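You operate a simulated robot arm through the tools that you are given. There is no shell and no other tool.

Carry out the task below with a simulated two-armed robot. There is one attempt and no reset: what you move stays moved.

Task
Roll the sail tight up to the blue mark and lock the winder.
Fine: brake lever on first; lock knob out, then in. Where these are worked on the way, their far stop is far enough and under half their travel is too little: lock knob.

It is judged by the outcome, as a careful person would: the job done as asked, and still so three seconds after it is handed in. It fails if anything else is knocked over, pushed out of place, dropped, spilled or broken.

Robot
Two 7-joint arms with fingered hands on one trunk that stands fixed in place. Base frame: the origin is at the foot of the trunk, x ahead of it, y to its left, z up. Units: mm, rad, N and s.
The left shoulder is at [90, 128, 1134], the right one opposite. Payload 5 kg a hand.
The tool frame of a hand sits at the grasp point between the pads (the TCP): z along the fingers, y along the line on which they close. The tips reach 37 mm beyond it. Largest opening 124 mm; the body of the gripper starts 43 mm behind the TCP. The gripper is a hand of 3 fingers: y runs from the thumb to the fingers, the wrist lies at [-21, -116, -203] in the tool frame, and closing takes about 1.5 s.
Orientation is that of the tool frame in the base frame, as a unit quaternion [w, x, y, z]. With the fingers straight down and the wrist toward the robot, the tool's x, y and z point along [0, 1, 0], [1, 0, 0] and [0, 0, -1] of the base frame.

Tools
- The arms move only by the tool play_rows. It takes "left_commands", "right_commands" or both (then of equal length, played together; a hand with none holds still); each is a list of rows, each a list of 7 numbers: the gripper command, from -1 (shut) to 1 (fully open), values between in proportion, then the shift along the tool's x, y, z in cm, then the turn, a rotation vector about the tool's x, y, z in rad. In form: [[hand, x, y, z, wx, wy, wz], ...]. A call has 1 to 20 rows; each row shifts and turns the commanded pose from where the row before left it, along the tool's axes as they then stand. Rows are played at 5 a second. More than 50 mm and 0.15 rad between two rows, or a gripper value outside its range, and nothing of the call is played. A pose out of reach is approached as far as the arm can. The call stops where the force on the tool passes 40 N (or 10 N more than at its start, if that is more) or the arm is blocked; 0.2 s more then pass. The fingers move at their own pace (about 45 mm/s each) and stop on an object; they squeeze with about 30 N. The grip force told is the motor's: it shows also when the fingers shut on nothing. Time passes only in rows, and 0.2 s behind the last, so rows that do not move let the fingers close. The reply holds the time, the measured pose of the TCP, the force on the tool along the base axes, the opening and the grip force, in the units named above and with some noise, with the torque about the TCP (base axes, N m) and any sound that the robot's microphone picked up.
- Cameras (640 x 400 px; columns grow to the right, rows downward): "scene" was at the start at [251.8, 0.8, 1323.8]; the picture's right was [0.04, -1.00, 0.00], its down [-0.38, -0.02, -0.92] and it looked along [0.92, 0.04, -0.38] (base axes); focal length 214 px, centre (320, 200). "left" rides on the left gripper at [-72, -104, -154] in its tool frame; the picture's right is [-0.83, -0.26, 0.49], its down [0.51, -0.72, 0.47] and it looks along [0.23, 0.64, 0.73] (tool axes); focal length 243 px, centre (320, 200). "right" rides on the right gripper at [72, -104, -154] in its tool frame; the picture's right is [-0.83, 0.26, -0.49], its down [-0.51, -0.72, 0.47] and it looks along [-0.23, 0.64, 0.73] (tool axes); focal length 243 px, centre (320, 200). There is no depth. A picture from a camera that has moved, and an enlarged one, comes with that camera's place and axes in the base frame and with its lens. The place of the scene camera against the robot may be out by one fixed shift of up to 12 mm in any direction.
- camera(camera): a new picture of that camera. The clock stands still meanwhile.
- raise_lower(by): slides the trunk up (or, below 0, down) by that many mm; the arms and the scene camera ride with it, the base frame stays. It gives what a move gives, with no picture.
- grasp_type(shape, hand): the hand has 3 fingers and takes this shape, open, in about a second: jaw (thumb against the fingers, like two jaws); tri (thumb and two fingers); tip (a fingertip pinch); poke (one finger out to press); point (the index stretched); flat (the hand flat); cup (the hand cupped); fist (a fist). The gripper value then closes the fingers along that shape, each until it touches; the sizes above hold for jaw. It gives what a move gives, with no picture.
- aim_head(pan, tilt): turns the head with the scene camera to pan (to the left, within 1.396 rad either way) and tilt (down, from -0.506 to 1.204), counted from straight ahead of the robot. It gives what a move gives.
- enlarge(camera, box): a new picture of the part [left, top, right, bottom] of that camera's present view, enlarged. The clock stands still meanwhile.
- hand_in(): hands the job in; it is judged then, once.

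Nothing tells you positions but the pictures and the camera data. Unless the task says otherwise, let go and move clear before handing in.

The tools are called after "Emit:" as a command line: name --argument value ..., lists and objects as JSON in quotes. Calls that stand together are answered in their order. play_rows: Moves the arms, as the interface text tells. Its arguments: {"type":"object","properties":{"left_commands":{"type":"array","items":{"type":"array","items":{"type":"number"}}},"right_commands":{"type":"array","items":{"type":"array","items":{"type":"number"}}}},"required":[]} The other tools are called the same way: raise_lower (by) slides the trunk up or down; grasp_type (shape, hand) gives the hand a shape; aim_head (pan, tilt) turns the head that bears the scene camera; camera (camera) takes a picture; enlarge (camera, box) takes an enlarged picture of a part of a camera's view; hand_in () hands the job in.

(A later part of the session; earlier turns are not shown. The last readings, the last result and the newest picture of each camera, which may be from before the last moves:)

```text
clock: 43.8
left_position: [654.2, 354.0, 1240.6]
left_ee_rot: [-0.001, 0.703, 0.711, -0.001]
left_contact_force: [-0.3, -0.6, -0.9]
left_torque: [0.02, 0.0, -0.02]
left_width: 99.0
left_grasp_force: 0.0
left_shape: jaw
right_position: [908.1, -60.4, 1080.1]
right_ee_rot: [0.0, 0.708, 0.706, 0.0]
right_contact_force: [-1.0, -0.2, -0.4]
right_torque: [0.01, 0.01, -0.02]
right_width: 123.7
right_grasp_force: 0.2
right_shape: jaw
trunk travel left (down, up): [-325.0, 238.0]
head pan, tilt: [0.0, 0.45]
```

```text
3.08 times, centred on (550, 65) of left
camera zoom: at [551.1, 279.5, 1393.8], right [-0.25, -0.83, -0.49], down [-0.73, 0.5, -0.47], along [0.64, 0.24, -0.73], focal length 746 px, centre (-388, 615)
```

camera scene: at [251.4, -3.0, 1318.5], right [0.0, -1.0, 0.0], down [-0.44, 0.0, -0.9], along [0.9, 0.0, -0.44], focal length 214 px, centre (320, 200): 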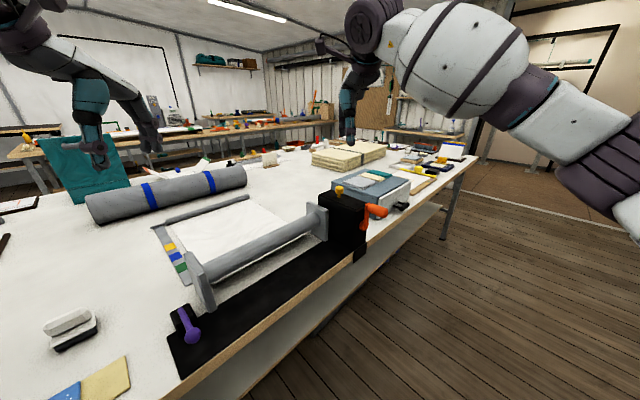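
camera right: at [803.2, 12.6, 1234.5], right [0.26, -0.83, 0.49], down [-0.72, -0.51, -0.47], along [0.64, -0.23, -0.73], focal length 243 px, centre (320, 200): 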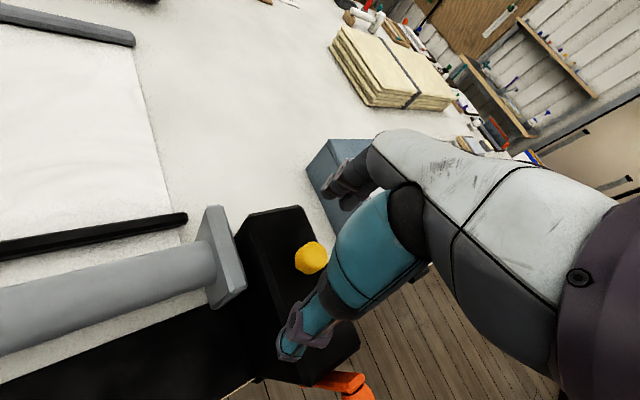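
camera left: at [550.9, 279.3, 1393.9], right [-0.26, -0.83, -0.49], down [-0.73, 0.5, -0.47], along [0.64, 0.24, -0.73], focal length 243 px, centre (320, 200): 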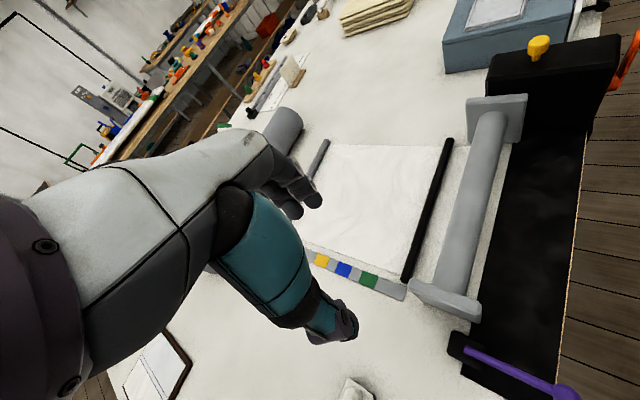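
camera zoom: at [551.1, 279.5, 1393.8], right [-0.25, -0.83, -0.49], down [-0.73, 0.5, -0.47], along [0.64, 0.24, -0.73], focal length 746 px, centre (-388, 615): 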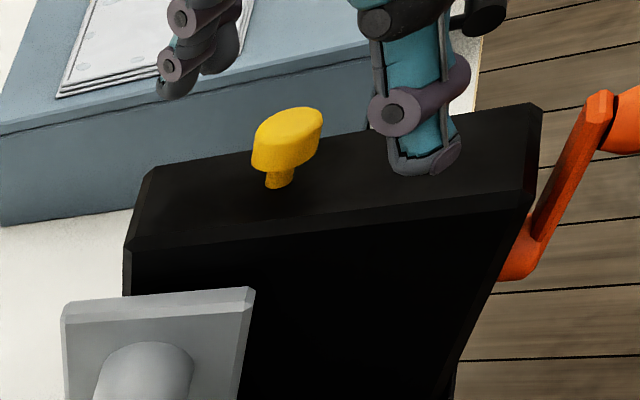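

The hand is centred over the knob at about (908,-60,1040). I'll lower so the fingertips are at the knob head and close.

Emit:
play_rows --right_commands '[[1, 0, 0, 1.3, 0, 0, 0], [0.2, 0, 0, 0, 0, 0, 0], [0.2, 0, 0, 0, 0, 0, 0], [-0.2, 0, 0, 0, 0, 0, 0], [-0.2, 0, 0, 0, 0, 0, 0], [-0.2, 0, 0, 0, 0, 0, 0], [-0.2, 0, 0, 0, 0, 0, 0]]'

Emit:
camera --camera "right"

Emit:
enlarge --camera "scene" --box '[310, 140, 400, 220]'

Emit:
enlarge --camera "left" --box '[460, 0, 640, 130]'

```text
clock: 45.4
left_position: [654.5, 354.1, 1239.8]
left_ee_rot: [0.0, 0.704, 0.711, -0.001]
left_contact_force: [-0.5, -1.1, -1.0]
left_torque: [-0.05, -0.01, -0.05]
left_width: 98.8
left_grasp_force: 0.0
left_shape: jaw
right_position: [909.1, -59.6, 1067.2]
right_ee_rot: [0.0, 0.707, 0.707, -0.001]
right_contact_force: [-0.6, -0.3, 0.5]
right_torque: [0.01, 0.0, 0.0]
right_width: 50.2
right_grasp_force: 0.0
right_shape: jaw
trunk travel left (down, up): [-325.0, 238.0]
head pan, tilt: [0.0, 0.45]
```

```text
taken
camera right: at [803.3, 12.7, 1221.7], right [0.26, -0.83, 0.49], down [-0.72, -0.51, -0.47], along [0.64, -0.23, -0.73], focal length 243 px, centre (320, 200)
```

right: 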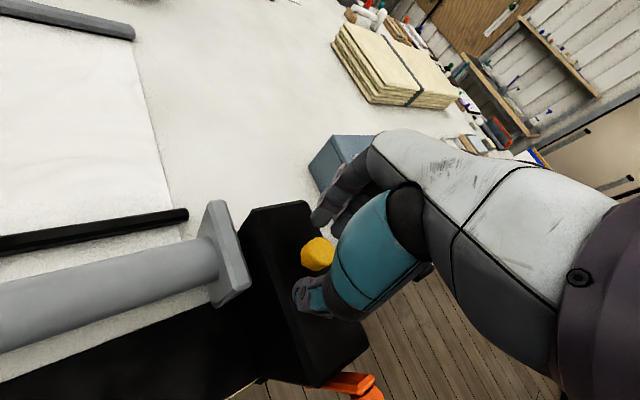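

```text
5.00 times, centred on (355, 180) of scene
camera zoom: at [251.1, -3.2, 1318.6], right [0.0, -1.0, 0.0], down [-0.44, 0.0, -0.9], along [0.9, 0.0, -0.44], focal length 1072 px, centre (145, 300)
```

zoom: 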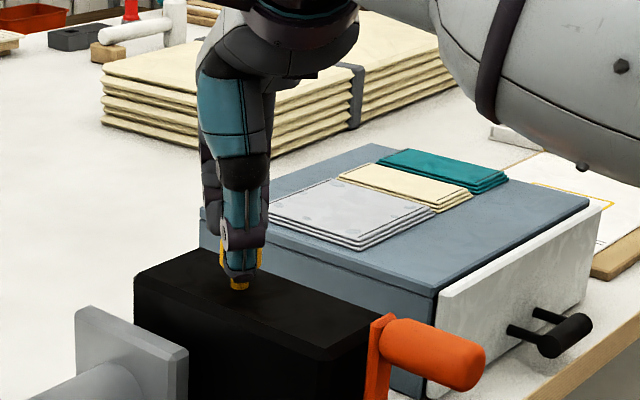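

```text
3.08 times, centred on (550, 65) of left
camera zoom: at [551.1, 279.4, 1393.8], right [-0.25, -0.83, -0.49], down [-0.73, 0.5, -0.47], along [0.64, 0.24, -0.73], focal length 746 px, centre (-388, 615)
```

zoom: 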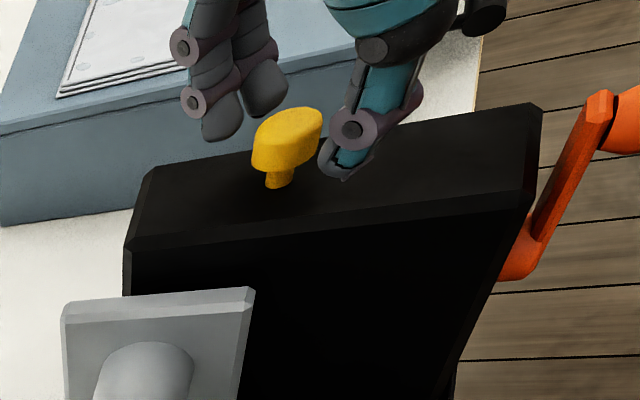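

Emit:
play_rows --right_commands '[[-0.5, 0, 0, 0, 0, 0, 0], [-0.5, 0, 0, 0, 0, 0, 0], [-1, 0, 0, 0, 0, 0, 0], [-1, 0, 0, 0, 0, 0, 0], [-1, 0, 0, 0, 0, 0, 0], [-1, 0, 0, 0, 0, 0, 0]]'

Emit:
camera --camera "right"

Emit:
enlarge --camera "left" --box '[460, 0, 640, 130]'

```text
clock: 46.8
left_position: [655.3, 354.4, 1239.1]
left_ee_rot: [0.0, 0.703, 0.711, -0.001]
left_contact_force: [0.4, 0.0, -0.2]
left_torque: [0.0, 0.03, -0.02]
left_width: 98.9
left_grasp_force: 0.1
left_shape: jaw
right_position: [908.2, -60.0, 1066.6]
right_ee_rot: [0.0, 0.707, 0.707, 0.001]
right_contact_force: [-1.8, 1.6, -1.9]
right_torque: [0.02, 0.01, 0.02]
right_width: 18.3
right_grasp_force: 30.2
right_shape: jaw
trunk travel left (down, up): [-325.0, 238.0]
head pan, tilt: [0.0, 0.45]
```

```text
taken
camera right: at [803.3, 13.0, 1221.4], right [0.26, -0.83, 0.49], down [-0.72, -0.51, -0.47], along [0.64, -0.23, -0.73], focal length 243 px, centre (320, 200)
```

right: 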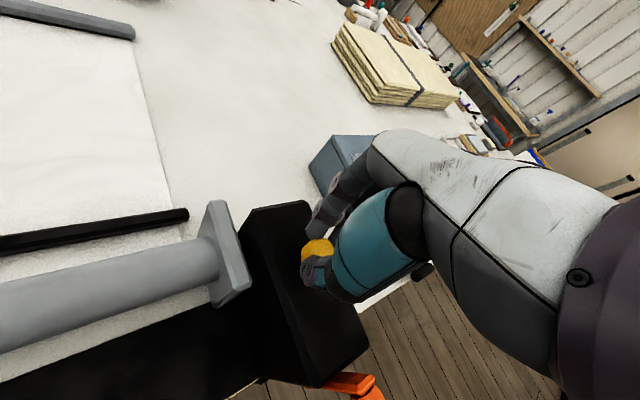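

```text
3.08 times, centred on (550, 65) of left
camera zoom: at [551.3, 279.6, 1393.7], right [-0.25, -0.83, -0.49], down [-0.73, 0.5, -0.47], along [0.64, 0.24, -0.73], focal length 746 px, centre (-388, 615)
```

zoom: 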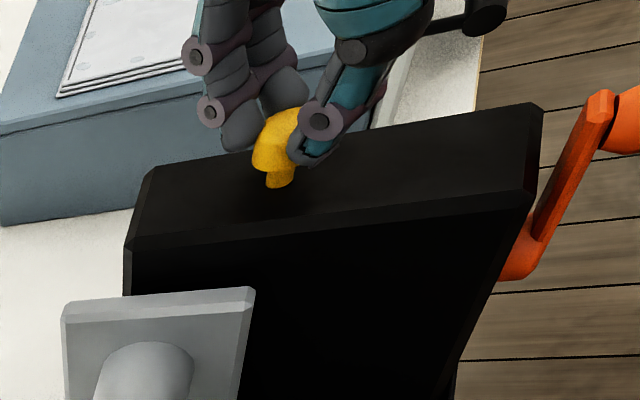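

The knob head is gripped firmly. I'll pull it straight up in small steps.

Emit:
play_rows --right_commands '[[-1, 0, 0, -0.3, 0, 0, 0], [-1, 0, 0, -0.3, 0, 0, 0], [-1, 0, 0, -0.3, 0, 0, 0], [-1, 0, 0, -0.3, 0, 0, 0], [-1, 0, 0, 0, 0, 0, 0]]'

Emit:
enlarge --camera "left" --box '[460, 0, 640, 130]'

Emit:
enlarge --camera "scene" --box '[310, 140, 400, 220]'

```text
clock: 48.0
left_position: [655.5, 354.6, 1239.0]
left_ee_rot: [-0.001, 0.704, 0.711, -0.001]
left_contact_force: [-0.7, 0.0, 0.5]
left_torque: [0.04, 0.0, -0.02]
left_width: 98.6
left_grasp_force: 0.1
left_shape: jaw
right_position: [906.6, -59.7, 1079.3]
right_ee_rot: [0.0, 0.707, 0.708, -0.001]
right_contact_force: [0.0, 6.4, -2.8]
right_torque: [0.14, -0.02, 0.03]
right_width: 18.3
right_grasp_force: 30.0
right_shape: jaw
trunk travel left (down, up): [-325.0, 238.0]
head pan, tilt: [0.0, 0.45]
```

```text
3.08 times, centred on (550, 65) of left
camera zoom: at [551.5, 280.3, 1393.4], right [-0.25, -0.83, -0.49], down [-0.73, 0.5, -0.47], along [0.64, 0.24, -0.73], focal length 746 px, centre (-388, 615)
```

zoom: 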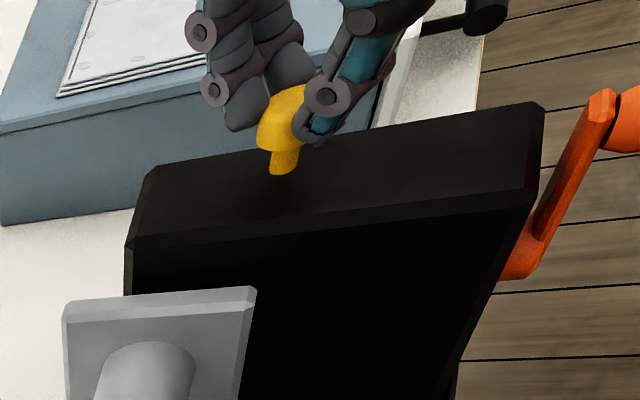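

```text
5.00 times, centred on (355, 180) of scene
camera zoom: at [251.5, -2.4, 1318.5], right [0.0, -1.0, 0.0], down [-0.44, 0.0, -0.9], along [0.9, 0.0, -0.44], focal length 1072 px, centre (145, 300)
```

zoom: 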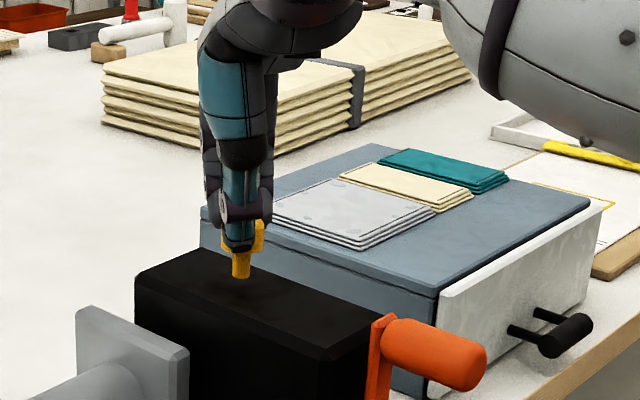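

Emit:
play_rows --right_commands '[[-1, 0, 0, -0.3, 0, 0, 0], [-1, 0, 0, -0.3, 0, 0, 0], [-1, 0, 0, -0.3, 0, 0, 0], [-1, 0, 0, 0, 0, 0, 0]]'

Emit:
enlarge --camera "left" --box '[460, 0, 640, 130]'

Emit:
enlarge --camera "scene" --box '[310, 140, 400, 220]'

```text
clock: 49.0
left_position: [653.7, 353.2, 1242.1]
left_ee_rot: [-0.001, 0.703, 0.711, -0.001]
left_contact_force: [0.3, -0.1, -0.1]
left_torque: [0.01, -0.03, -0.03]
left_width: 98.8
left_grasp_force: 0.1
left_shape: jaw
right_position: [908.1, -63.5, 1091.8]
right_ee_rot: [0.001, 0.708, 0.706, 0.002]
right_contact_force: [-0.4, 0.2, 0.7]
right_torque: [0.05, -0.03, 0.01]
right_width: 14.9
right_grasp_force: 29.5
right_shape: jaw
trunk travel left (down, up): [-325.0, 238.0]
head pan, tilt: [0.0, 0.45]
```

```text
3.08 times, centred on (550, 65) of left
camera zoom: at [549.2, 278.6, 1395.1], right [-0.25, -0.83, -0.49], down [-0.73, 0.5, -0.47], along [0.64, 0.24, -0.73], focal length 746 px, centre (-388, 615)
```

zoom: 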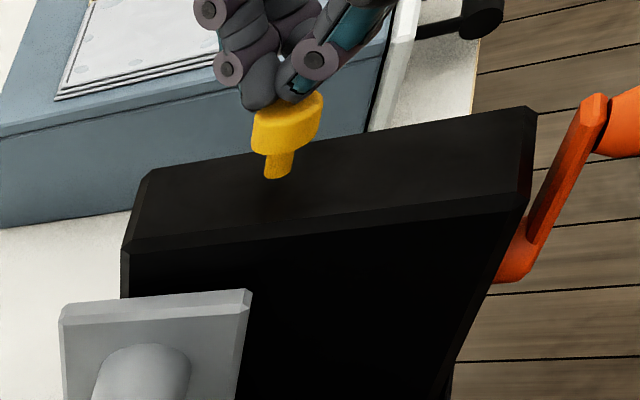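

```text
5.00 times, centred on (355, 180) of scene
camera zoom: at [249.4, -4.0, 1319.2], right [0.0, -1.0, 0.0], down [-0.43, 0.0, -0.9], along [0.9, 0.0, -0.43], focal length 1072 px, centre (145, 300)
```

zoom: 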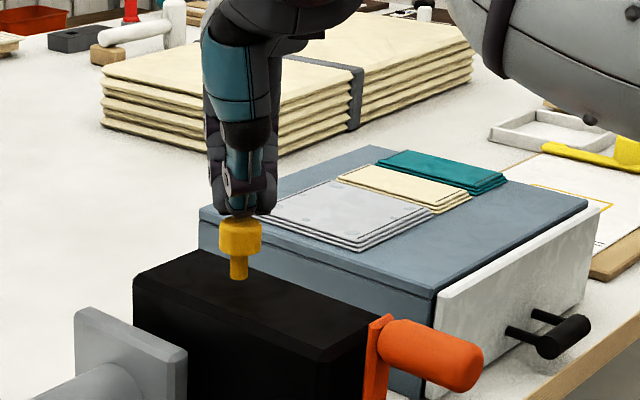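

The fingers slid off the top of the knob. I'll zoom in to see how far out the knob is now compared with before.

Emit:
enlarge --camera "scene" --box '[335, 175, 365, 200]'

Emit:
enlarge --camera "left" --box '[515, 20, 575, 70]'

Emit:
camera --camera "right"

```text
16.00 times, centred on (350, 188) of scene
camera zoom: at [249.4, -4.0, 1319.2], right [0.0, -1.0, 0.0], down [-0.43, 0.0, -0.9], along [0.9, 0.0, -0.43], focal length 3432 px, centre (-160, 400)
```

zoom: 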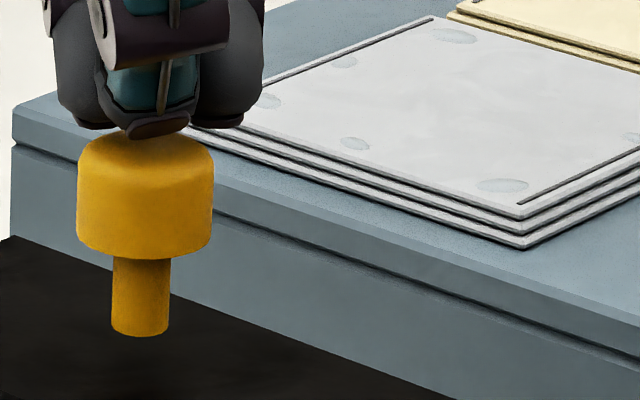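

```text
8.00 times, centred on (545, 45) of left
camera zoom: at [549.2, 278.6, 1395.1], right [-0.25, -0.83, -0.49], down [-0.73, 0.5, -0.47], along [0.64, 0.24, -0.73], focal length 1941 px, centre (-1480, 1440)
```

zoom: 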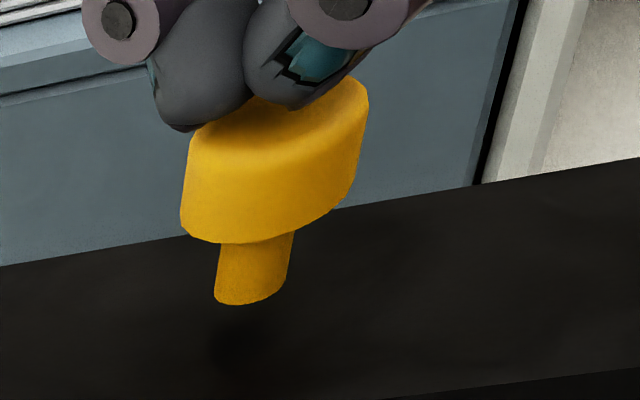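

```text
taken
camera right: at [801.9, 9.6, 1245.5], right [0.26, -0.83, 0.49], down [-0.72, -0.51, -0.48], along [0.64, -0.23, -0.73], focal length 243 px, centre (320, 200)
```

right: 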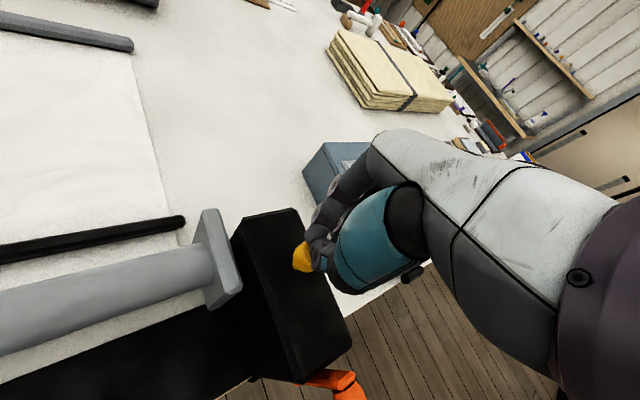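

The knob has risen about 10 mm, with its stem now visible above the box. To be sure it's at its far stop I'll regrip it lower down and pull again.

Emit:
play_rows --right_commands '[[-1, 0, 0, -1.5, 0, 0, 0], [0.2, 0.3, 0, 0, 0, 0, 0], [0.2, 0, 0, 0, 0, 0, 0], [0.2, 0, 0, 0, 0, 0, 0], [0.2, 0, 0, 0, 0, 0, 0], [0.2, 0, 0, 1.5, 0, 0, 0], [0.2, 0, 0, 1.5, 0, 0, 0], [0.2, 0, 0, 1.1, 0, 0, 0], [0.2, 0, 0, 0, 0, 0, 0]]'

Emit:
camera --camera "right"

Emit:
enlarge --camera "left" --box '[500, 0, 600, 80]'

Emit:
enlarge --camera "scene" --box '[320, 160, 380, 210]'

```text
clock: 51.0
left_position: [654.9, 353.9, 1240.2]
left_ee_rot: [-0.001, 0.704, 0.71, -0.001]
left_contact_force: [-0.1, 0.7, 0.2]
left_torque: [0.01, -0.03, 0.02]
left_width: 99.0
left_grasp_force: 0.1
left_shape: jaw
right_position: [907.9, -57.8, 1060.0]
right_ee_rot: [0.001, 0.707, 0.708, 0.0]
right_contact_force: [0.9, -0.1, 0.0]
right_torque: [0.0, 0.01, 0.0]
right_width: 74.1
right_grasp_force: 0.1
right_shape: jaw
trunk travel left (down, up): [-325.0, 238.0]
head pan, tilt: [0.0, 0.45]
```

```text
taken
camera right: at [802.6, 14.6, 1215.6], right [0.26, -0.83, 0.49], down [-0.72, -0.51, -0.47], along [0.64, -0.23, -0.73], focal length 243 px, centre (320, 200)
```

right: 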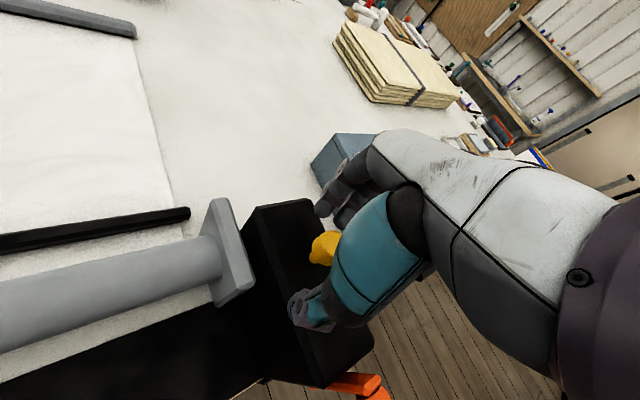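

```text
5.00 times, centred on (550, 40) of left
camera zoom: at [551.0, 279.4, 1393.9], right [-0.25, -0.83, -0.49], down [-0.73, 0.5, -0.47], along [0.64, 0.24, -0.73], focal length 1213 px, centre (-830, 1000)
```

zoom: 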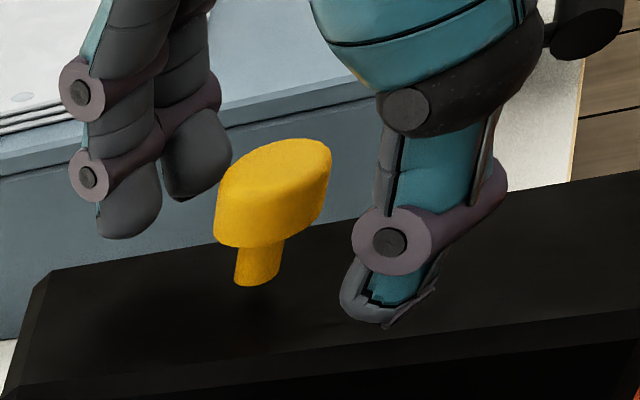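

```text
8.00 times, centred on (350, 185) of scene
camera zoom: at [251.0, -3.2, 1318.7], right [0.0, -1.0, 0.0], down [-0.44, 0.0, -0.9], along [0.9, 0.0, -0.44], focal length 1716 px, centre (80, 320)
```

zoom: 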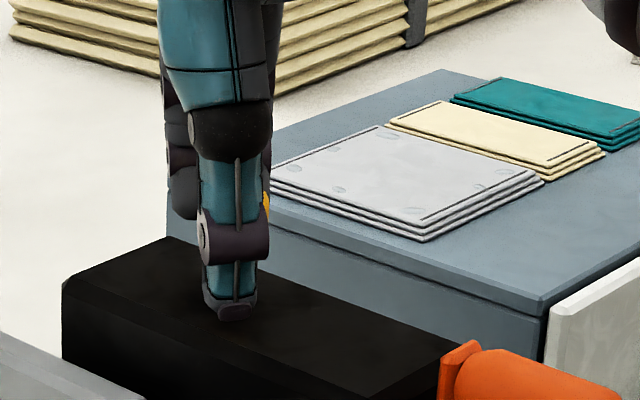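

Emit:
play_rows --right_commands '[[-0.2, -0.25, 0, 0, 0, 0, 0], [-0.6, 0, 0, 0, 0, 0, 0], [-1, 0, 0, 0, 0, 0, 0], [-1, 0, 0, 0, 0, 0, 0], [-1, 0, 0, 0, 0, 0, 0], [-1, 0, 0, 0, 0, 0, 0], [-1, 0, 0, 0, 0, 0, 0]]'

Emit:
enlarge --camera "left" --box '[500, 0, 600, 80]'

Emit:
enlarge --camera "scene" --box '[320, 160, 380, 210]'

```text
clock: 52.6
left_position: [655.3, 353.4, 1240.7]
left_ee_rot: [-0.002, 0.703, 0.711, -0.001]
left_contact_force: [-1.1, 0.1, -0.8]
left_torque: [-0.01, 0.01, 0.02]
left_width: 98.7
left_grasp_force: 0.1
left_shape: jaw
right_position: [907.9, -61.1, 1061.2]
right_ee_rot: [0.0, 0.708, 0.707, 0.0]
right_contact_force: [-1.6, 1.2, -3.1]
right_torque: [0.03, 0.0, 0.06]
right_width: 18.7
right_grasp_force: 30.4
right_shape: jaw
trunk travel left (down, up): [-325.0, 238.0]
head pan, tilt: [0.0, 0.45]
```

```text
5.00 times, centred on (550, 40) of left
camera zoom: at [551.3, 279.6, 1393.7], right [-0.25, -0.83, -0.49], down [-0.73, 0.5, -0.47], along [0.64, 0.24, -0.73], focal length 1213 px, centre (-830, 1000)
```

zoom: 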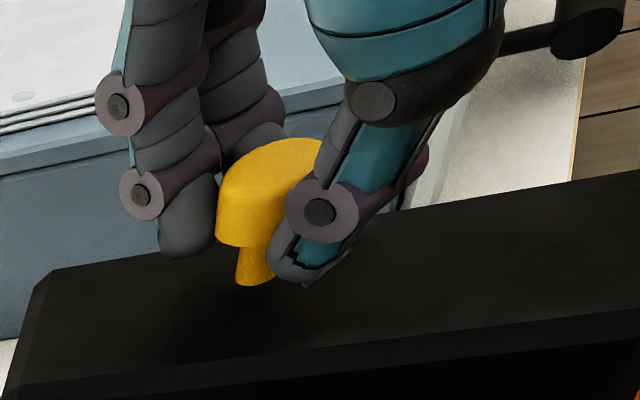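

```text
8.00 times, centred on (350, 185) of scene
camera zoom: at [251.2, -3.1, 1318.6], right [0.0, -1.0, 0.0], down [-0.44, 0.0, -0.9], along [0.9, 0.0, -0.44], focal length 1716 px, centre (80, 320)
```

zoom: 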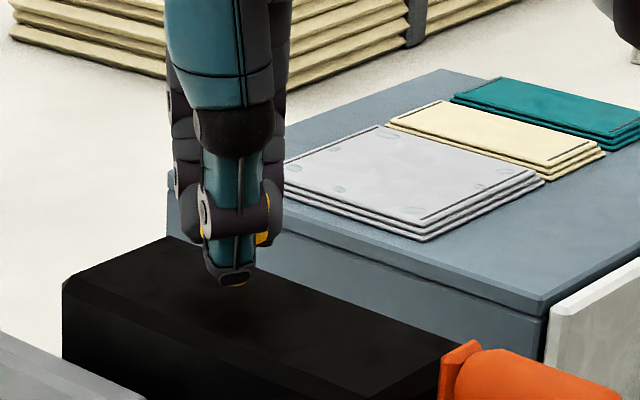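

Firm, deep grip on the knob now. I'll pull upward in small steps and watch the vertical force for the stop.

Emit:
play_rows --right_commands '[[-1, 0, 0, -0.2, 0, 0, 0], [-1, 0, 0, -0.2, 0, 0, 0], [-1, 0, 0, -0.2, 0, 0, 0], [-1, 0, 0, 0, 0, 0, 0]]'

Emit:
enlarge --camera "left" --box '[500, 0, 600, 80]'

```text
clock: 53.6
left_position: [657.1, 354.2, 1239.6]
left_ee_rot: [-0.002, 0.703, 0.712, -0.002]
left_contact_force: [0.0, 0.6, 0.0]
left_torque: [0.01, -0.04, -0.01]
left_width: 98.7
left_grasp_force: 0.0
left_shape: jaw
right_position: [909.1, -59.3, 1064.5]
right_ee_rot: [0.0, 0.707, 0.707, -0.002]
right_contact_force: [-8.9, 2.5, -24.8]
right_torque: [0.14, 0.2, 0.01]
right_width: 17.2
right_grasp_force: 29.8
right_shape: jaw
trunk travel left (down, up): [-325.0, 238.0]
head pan, tilt: [0.0, 0.45]
```

```text
5.00 times, centred on (550, 40) of left
camera zoom: at [553.4, 279.6, 1392.7], right [-0.26, -0.83, -0.49], down [-0.73, 0.5, -0.47], along [0.63, 0.24, -0.74], focal length 1213 px, centre (-830, 1000)
```

zoom: 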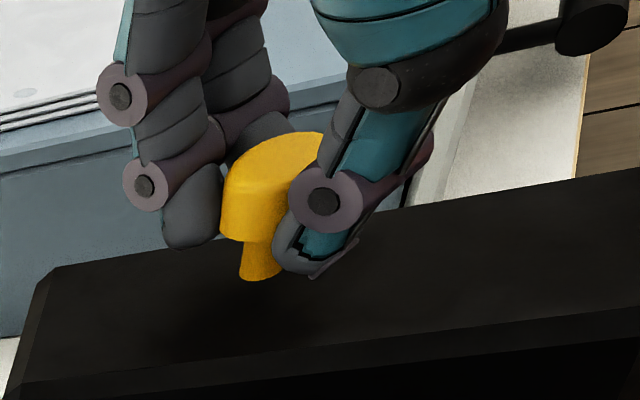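

The vertical pull reached about 25 N with no more knob motion: it's fully out at its far stop. I'll open the hand and lift clear.

Emit:
play_rows --right_commands '[[0.3, 0, 0, 0.2, 0, 0, 0], [0.3, 0, 0, 0, 0, 0, 0], [0.3, 0, 0, 0, 0, 0, 0], [0.3, 0, 0, 0, 0, 0, 0], [0.3, 0, 0, 0, 0, 0, 0], [0.3, 0, 0, -2.5, 0, 0, 0], [0.3, 0, 0, -3, 0, 0, 0], [0.3, 0, 0, -3, 0, 0, 0], [0.3, 0, 0, -3, 0, 0, 0], [0.3, 0, 0, 0, 0, 0, 0]]'

Emit:
camera --camera "right"

Emit:
enlarge --camera "left" --box '[500, 0, 600, 80]'

Emit:
enlarge --camera "scene" --box '[320, 160, 380, 210]'

```text
clock: 55.8
left_position: [657.2, 354.2, 1238.9]
left_ee_rot: [-0.001, 0.704, 0.71, -0.002]
left_contact_force: [0.1, -0.8, 0.0]
left_torque: [0.02, 0.02, 0.0]
left_width: 98.9
left_grasp_force: 0.0
left_shape: jaw
right_position: [910.3, -60.1, 1179.6]
right_ee_rot: [0.0, 0.707, 0.707, 0.0]
right_contact_force: [0.5, 0.2, -0.3]
right_torque: [0.0, 0.02, 0.0]
right_width: 80.5
right_grasp_force: 0.0
right_shape: jaw
trunk travel left (down, up): [-325.0, 238.0]
head pan, tilt: [0.0, 0.45]
```

```text
taken
camera right: at [805.0, 12.8, 1335.7], right [0.26, -0.83, 0.49], down [-0.72, -0.51, -0.47], along [0.64, -0.23, -0.73], focal length 243 px, centre (320, 200)
```

right: 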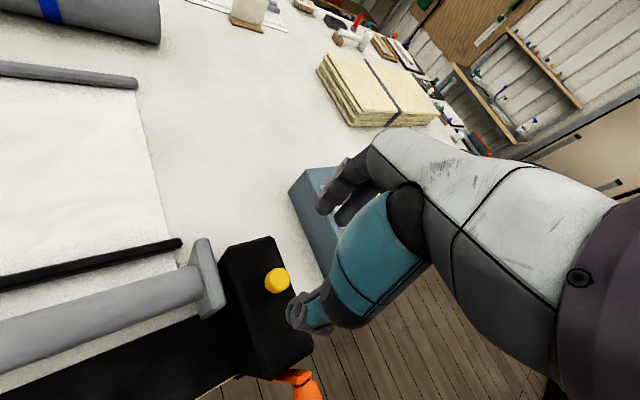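

```text
5.00 times, centred on (550, 40) of left
camera zoom: at [551.8, 279.1, 1393.5], right [-0.25, -0.83, -0.49], down [-0.73, 0.5, -0.47], along [0.64, 0.24, -0.73], focal length 1213 px, centre (-830, 1000)
```

zoom: 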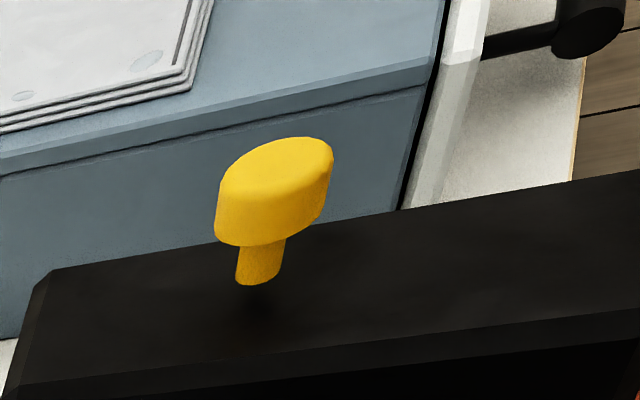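

```text
8.00 times, centred on (350, 185) of scene
camera zoom: at [251.8, -3.5, 1318.4], right [0.0, -1.0, 0.0], down [-0.44, 0.0, -0.9], along [0.9, 0.0, -0.44], focal length 1716 px, centre (80, 320)
```

zoom: 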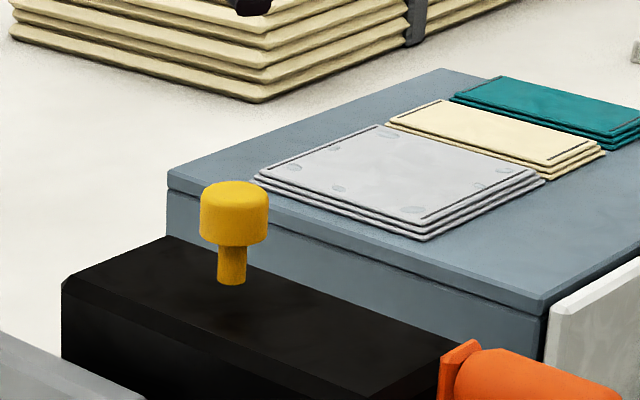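

The knob is fully out. Next is the crank: I'll back the right hand off toward the robot side of the crank and turn it so it can close across the grip.

Emit:
play_rows --right_commands '[[0.6, -3, -2.87, 0, 0, 0, 0], [0.6, -3, -2.87, 0, 0, 0, 0], [0.6, -3, -2.87, 0, 0, 0, 0], [0.6, -3, -2.87, 0, 0, 0, 0], [0.6, -3, -2.87, 0, 0, 0, 0], [0.6, -2.9, -2.85, 0, 0, 0, 0], [0.6, 0, 0, 0, 0, 0, 0.13], [0.6, 0, 0, 0, 0, 0, 0.13], [0.6, 0, 0, 0, 0, 0, 0.13], [0.6, 0, 0, 0, 0, 0, 0.13], [0.6, 0, 0, 0, 0, 0, 0.13], [0.6, 0, 0, 0, 0, 0, 0.12], [0.6, 0, 0, 0, 0, 0, 0]]'

Emit:
camera --camera "right"

Emit:
camera --camera "scene"

```text
clock: 58.6
left_position: [656.9, 353.9, 1239.7]
left_ee_rot: [-0.001, 0.703, 0.711, -0.001]
left_contact_force: [0.3, -0.2, 0.0]
left_torque: [0.04, 0.02, -0.01]
left_width: 99.0
left_grasp_force: 0.0
left_shape: jaw
right_position: [736.0, -240.0, 1181.3]
right_ee_rot: [0.0, 0.921, 0.389, 0.0]
right_contact_force: [0.0, 0.1, 0.4]
right_torque: [0.03, 0.01, 0.0]
right_width: 98.8
right_grasp_force: 0.1
right_shape: jaw
trunk travel left (down, up): [-325.0, 238.0]
head pan, tilt: [0.0, 0.45]
```

```text
taken
camera right: at [711.6, -115.5, 1335.1], right [-0.39, -0.78, 0.49], down [-0.87, 0.14, -0.47], along [0.3, -0.61, -0.73], focal length 243 px, centre (320, 200)
```

right: 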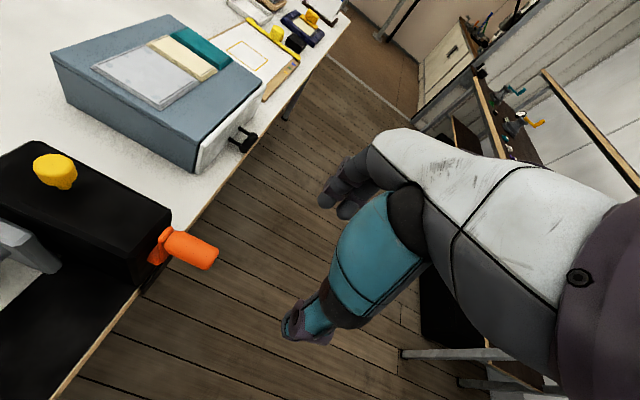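

```text
taken
camera scene: at [251.6, -3.7, 1318.5], right [0.0, -1.0, 0.0], down [-0.44, 0.0, -0.9], along [0.9, 0.0, -0.44], focal length 214 px, centre (320, 200)
```

scene: 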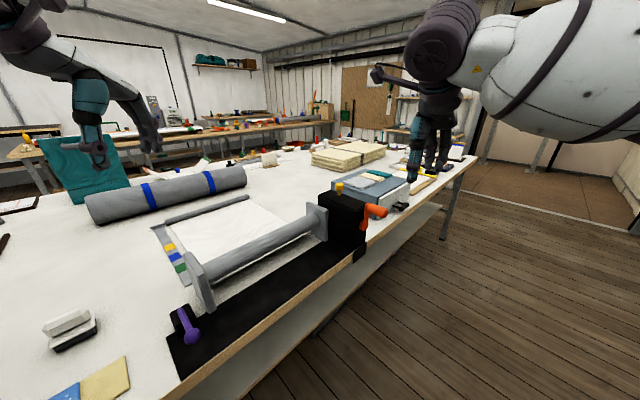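

Emit:
enlarge --camera "right" --box '[110, 190, 240, 300]'

Emit:
enlarge --camera "scene" --box '[320, 180, 410, 260]'

Emit:
enlarge --camera "scene" --box '[140, 190, 240, 290]'

```text
3.64 times, centred on (175, 245) of right
camera zoom: at [711.6, -115.5, 1335.1], right [-0.39, -0.78, 0.49], down [-0.87, 0.14, -0.47], along [0.3, -0.61, -0.73], focal length 882 px, centre (847, 36)
```

zoom: 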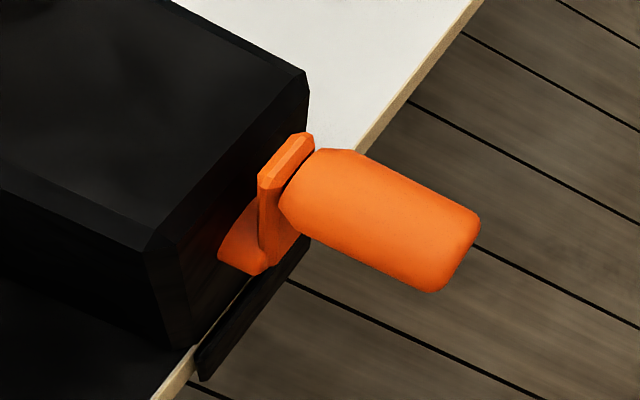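

```text
5.00 times, centred on (365, 220) of scene
camera zoom: at [251.6, -3.7, 1318.5], right [0.0, -1.0, 0.0], down [-0.44, 0.0, -0.9], along [0.9, 0.0, -0.44], focal length 1072 px, centre (95, 100)
```

zoom: 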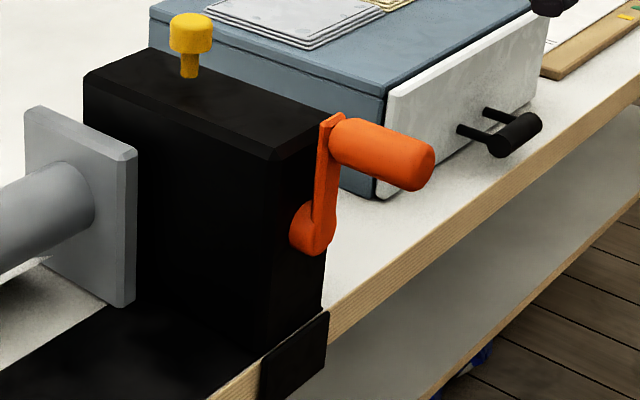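

```text
4.00 times, centred on (190, 240) of scene
camera zoom: at [251.6, -3.7, 1318.5], right [0.0, -1.0, 0.0], down [-0.44, 0.0, -0.9], along [0.9, 0.0, -0.44], focal length 858 px, centre (840, 40)
```

zoom: 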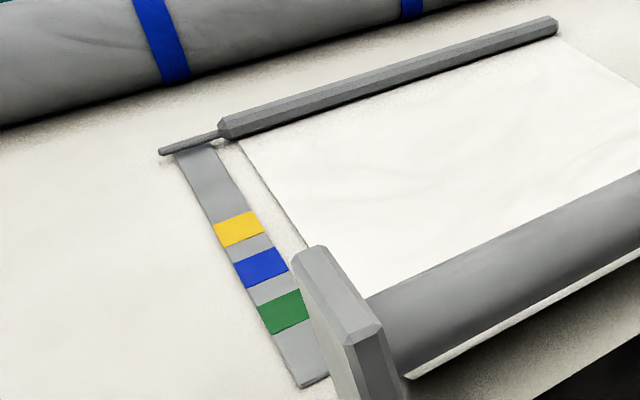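

I can see the crank grip well: it runs from about (826,-146) out to (788,-184) at z≈1015, radius ~63 about a pivot near z≈952. I'll tilt the right hand so the fingers point at the box along the crank axis.

Emit:
play_rows --right_commands '[[0.6, 0, 0, 0, 0, 0.14, 0], [0.6, 0, 0, 0, 0, 0.14, 0], [0.6, 0, 0, 0, 0, 0.14, 0], [0.6, 0, 0, 0, 0, 0.14, 0], [0.6, 0, 0, 0, 0, 0.14, 0], [0.6, 0, 0, 0, 0, 0.14, 0], [0.6, 0, 0, 0, 0, 0.12, 0], [0.6, 0, 0, 0, 0, 0, 0]]'

Emit:
camera --camera "right"

Emit:
camera --camera "scene"

```text
clock: 60.4
left_position: [655.1, 354.3, 1239.5]
left_ee_rot: [-0.001, 0.703, 0.711, -0.002]
left_contact_force: [0.4, -0.2, 0.0]
left_torque: [-0.01, 0.0, -0.02]
left_width: 99.0
left_grasp_force: 0.1
left_shape: jaw
right_position: [736.4, -238.5, 1179.5]
right_ee_rot: [-0.18, 0.816, 0.346, 0.426]
right_contact_force: [-0.7, 0.3, 0.3]
right_torque: [0.0, -0.03, -0.01]
right_width: 99.0
right_grasp_force: 0.0
right_shape: jaw
trunk travel left (down, up): [-325.0, 238.0]
head pan, tilt: [0.0, 0.45]
```

```text
taken
camera right: at [601.5, -227.1, 1328.7], right [-0.42, -0.81, -0.4], down [-0.45, 0.57, -0.69], along [0.79, -0.11, -0.61], focal length 243 px, centre (320, 200)
```

right: 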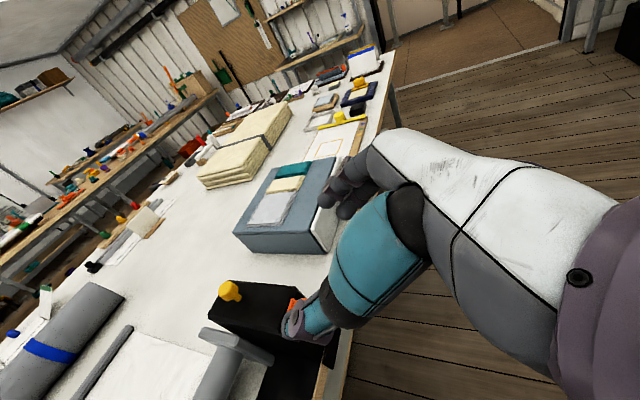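

```text
taken
camera scene: at [251.2, -2.7, 1318.6], right [0.0, -1.0, 0.0], down [-0.44, 0.0, -0.9], along [0.9, 0.0, -0.44], focal length 214 px, centre (320, 200)
```

scene: 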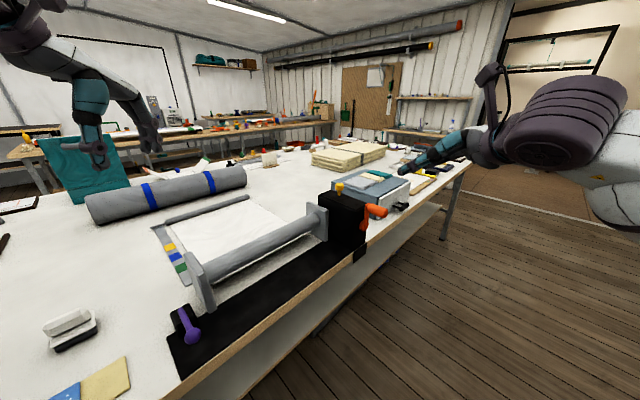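

The hand orientation is reachable and correct. Now I'll move to a pre-grasp point just off the end of the crank grip.

Emit:
play_rows --right_commands '[[0.6, -2.04, 0, 2.77, 0, 0, 0], [0.6, -2.04, 0, 2.77, 0, 0, 0], [0.6, -2.04, 0, 2.77, 0, 0, 0], [0.6, -2.04, 0, 2.77, 0, 0, 0], [0.6, 0, 0, 0, 0, 0, 0]]'

Emit:
camera --camera "right"

Emit:
enlarge --camera "scene" --box '[290, 140, 450, 270]'

Emit:
camera --camera "left"

```text
clock: 61.6
left_position: [655.0, 353.8, 1239.7]
left_ee_rot: [0.0, 0.703, 0.711, -0.001]
left_contact_force: [0.4, 0.5, -0.5]
left_torque: [0.02, -0.01, -0.01]
left_width: 99.0
left_grasp_force: 0.1
left_shape: jaw
right_position: [766.4, -207.8, 1049.9]
right_ee_rot: [-0.179, 0.817, 0.346, 0.426]
right_contact_force: [-0.1, -0.8, 0.1]
right_torque: [-0.01, -0.03, -0.03]
right_width: 99.1
right_grasp_force: 0.1
right_shape: jaw
trunk travel left (down, up): [-325.0, 238.0]
head pan, tilt: [0.0, 0.45]
```

```text
taken
camera right: at [631.1, -196.3, 1199.0], right [-0.42, -0.81, -0.4], down [-0.45, 0.57, -0.69], along [0.79, -0.11, -0.61], focal length 243 px, centre (320, 200)
```

right: 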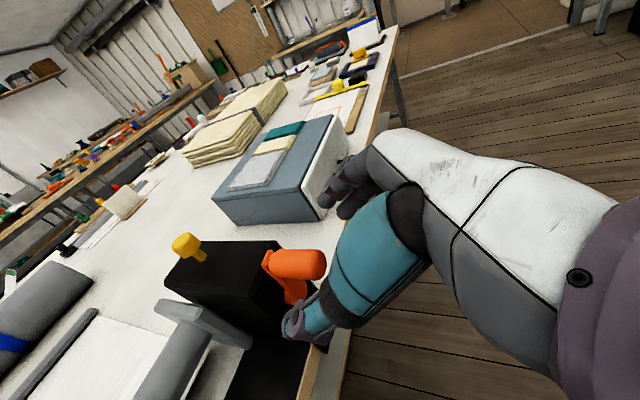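

```text
3.08 times, centred on (370, 205) of scene
camera zoom: at [250.2, -3.0, 1318.8], right [0.0, -1.0, 0.0], down [-0.43, 0.0, -0.9], along [0.9, 0.0, -0.43], focal length 660 px, centre (166, 185)
```

zoom: 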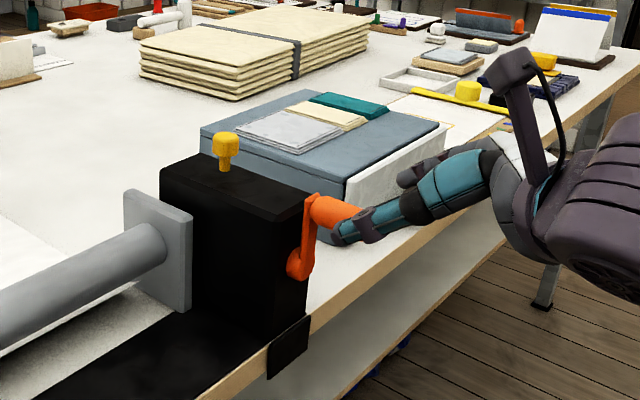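

```text
taken
camera left: at [550.2, 279.6, 1394.2], right [-0.25, -0.83, -0.49], down [-0.73, 0.5, -0.47], along [0.64, 0.24, -0.73], focal length 243 px, centre (320, 200)
```

left: 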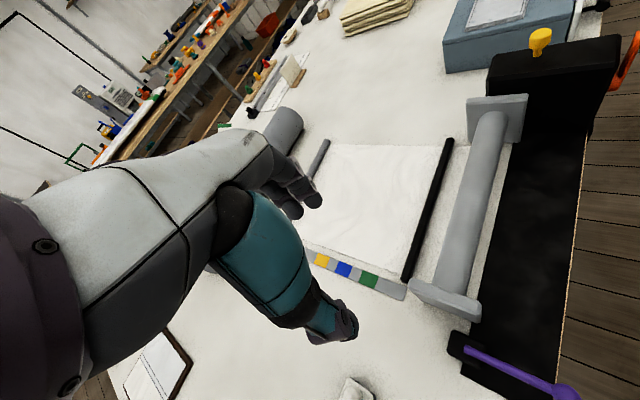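

Geometry matches (grip centre predicted and seen at the same pixel). I'll advance along the finger direction to straddle the grip.

Emit:
play_rows --right_commands '[[0.6, 0, 0, 1.5, 0, 0, 0], [0.6, 0, 0, 1.5, 0, 0, 0], [0.6, 0, 0, 1.5, 0, 0, 0], [0.6, 0, 0, 1.5, 0, 0, 0], [0.6, 0, 0, 0, 0, 0, 0]]'

Emit:
camera --camera "right"

Emit:
enlarge --camera "scene" --box '[310, 160, 430, 260]'

```text
clock: 62.8
left_position: [654.4, 353.8, 1239.5]
left_ee_rot: [-0.001, 0.703, 0.711, -0.002]
left_contact_force: [-0.4, -0.4, -0.7]
left_torque: [0.01, -0.03, -0.02]
left_width: 98.9
left_grasp_force: 0.0
left_shape: jaw
right_position: [800.4, -171.9, 1016.5]
right_ee_rot: [-0.18, 0.816, 0.346, 0.426]
right_contact_force: [-1.1, 0.1, 0.0]
right_torque: [-0.01, 0.03, -0.02]
right_width: 99.0
right_grasp_force: 0.0
right_shape: jaw
trunk travel left (down, up): [-325.0, 238.0]
head pan, tilt: [0.0, 0.45]
```

```text
taken
camera right: at [666.2, -159.6, 1164.3], right [-0.42, -0.81, -0.4], down [-0.45, 0.57, -0.69], along [0.79, -0.11, -0.61], focal length 243 px, centre (320, 200)
```

right: 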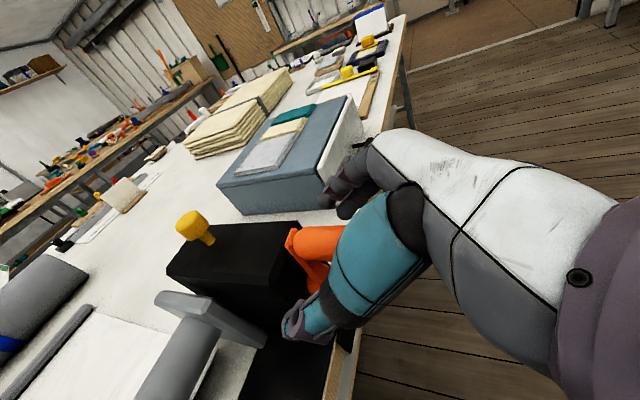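

```text
4.00 times, centred on (370, 210) of scene
camera zoom: at [250.7, -3.4, 1318.7], right [0.0, -1.0, 0.0], down [-0.43, 0.0, -0.9], along [0.9, 0.0, -0.43], focal length 858 px, centre (120, 160)
```

zoom: 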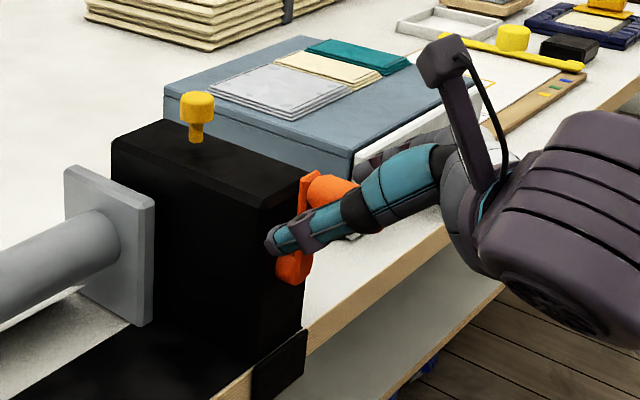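

Emit:
play_rows --right_commands '[[0, 0, 0, 0, 0, 0, 0], [0, 0, 0, 0, 0, 0, 0], [-0.3, 0, 0, 0, 0, 0, 0], [-0.3, 0, 0, 0, 0, 0, 0], [-0.3, 0, 0, 0, 0, 0, 0], [-1, 0, 0, 0, 0, 0, 0], [-1, 0, 0, 0, 0, 0, 0], [-1, 0, 0, 0, 0, 0, 0], [-1, 0, 0, 0, 0, 0, 0]]'

Emit:
camera --camera "right"

Emit:
enlarge --camera "scene" --box '[310, 160, 430, 260]'

```text
clock: 64.8
left_position: [655.3, 354.7, 1238.5]
left_ee_rot: [0.0, 0.704, 0.711, -0.001]
left_contact_force: [-0.7, -0.6, 0.1]
left_torque: [-0.02, 0.01, 0.02]
left_width: 99.0
left_grasp_force: 0.0
left_shape: jaw
right_position: [800.3, -171.4, 1013.9]
right_ee_rot: [-0.18, 0.817, 0.346, 0.425]
right_contact_force: [-0.2, 3.4, -4.1]
right_torque: [0.0, -0.01, -0.04]
right_width: 11.8
right_grasp_force: 29.8
right_shape: jaw
trunk travel left (down, up): [-325.0, 238.0]
head pan, tilt: [0.0, 0.45]
```

```text
taken
camera right: at [666.9, -159.1, 1163.3], right [-0.42, -0.81, -0.4], down [-0.45, 0.57, -0.69], along [0.78, -0.11, -0.61], focal length 243 px, centre (320, 200)
```

right: 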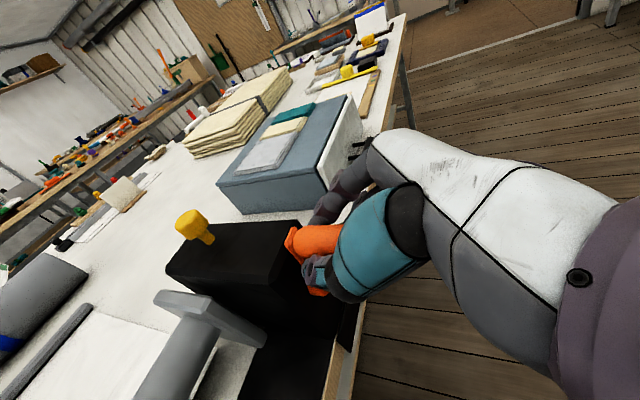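

```text
4.00 times, centred on (370, 210) of scene
camera zoom: at [251.6, -2.9, 1318.5], right [0.0, -1.0, 0.0], down [-0.44, 0.0, -0.9], along [0.9, 0.0, -0.44], focal length 858 px, centre (120, 160)
```

zoom: 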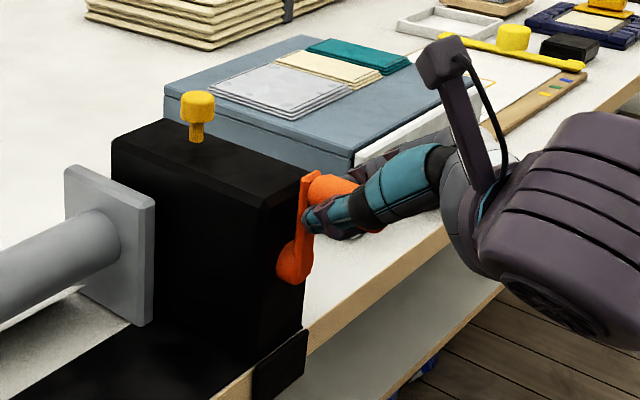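

The fingers wrap the crank grip firmly. I'll try a small clockwise motion first to see whether it turns and how the sail responds.

Emit:
play_rows --right_commands '[[-1, -0.02, 0.4, 0.01, 0, 0, 0], [-1, -0.04, 0.4, 0.03, 0, 0, 0], [-1, -0.06, 0.4, 0.05, 0, 0, 0], [-1, 0, 0, 0, 0, 0, 0]]'

Emit:
enlarge --camera "scene" --box '[310, 160, 430, 260]'

Emit:
enlarge --camera "scene" --box '[140, 190, 240, 290]'

```text
clock: 65.8
left_position: [653.9, 356.6, 1240.1]
left_ee_rot: [0.001, 0.704, 0.71, -0.002]
left_contact_force: [0.1, -0.7, 0.1]
left_torque: [-0.01, 0.0, 0.01]
left_width: 98.7
left_grasp_force: 0.1
left_shape: jaw
right_position: [807.3, -176.2, 1014.1]
right_ee_rot: [-0.18, 0.816, 0.347, 0.425]
right_contact_force: [-16.3, 24.5, -8.4]
right_torque: [0.12, 0.0, 0.29]
right_width: 11.1
right_grasp_force: 30.9
right_shape: jaw
trunk travel left (down, up): [-325.0, 238.0]
head pan, tilt: [0.0, 0.45]
```

```text
4.00 times, centred on (370, 210) of scene
camera zoom: at [249.8, -0.1, 1318.8], right [0.0, -1.0, 0.0], down [-0.43, 0.0, -0.9], along [0.9, 0.0, -0.43], focal length 858 px, centre (120, 160)
```

zoom: 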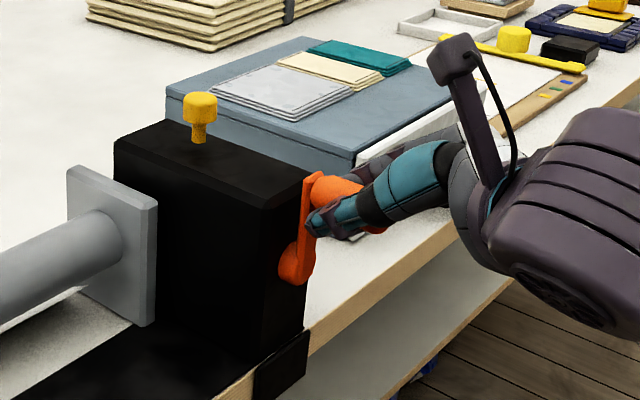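

```text
4.00 times, centred on (190, 240) of scene
camera zoom: at [249.8, -0.1, 1318.8], right [0.0, -1.0, 0.0], down [-0.43, 0.0, -0.9], along [0.9, 0.0, -0.43], focal length 858 px, centre (840, 40)
```

zoom: 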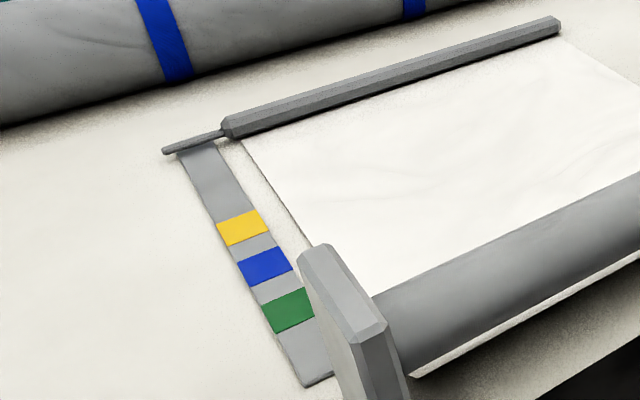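

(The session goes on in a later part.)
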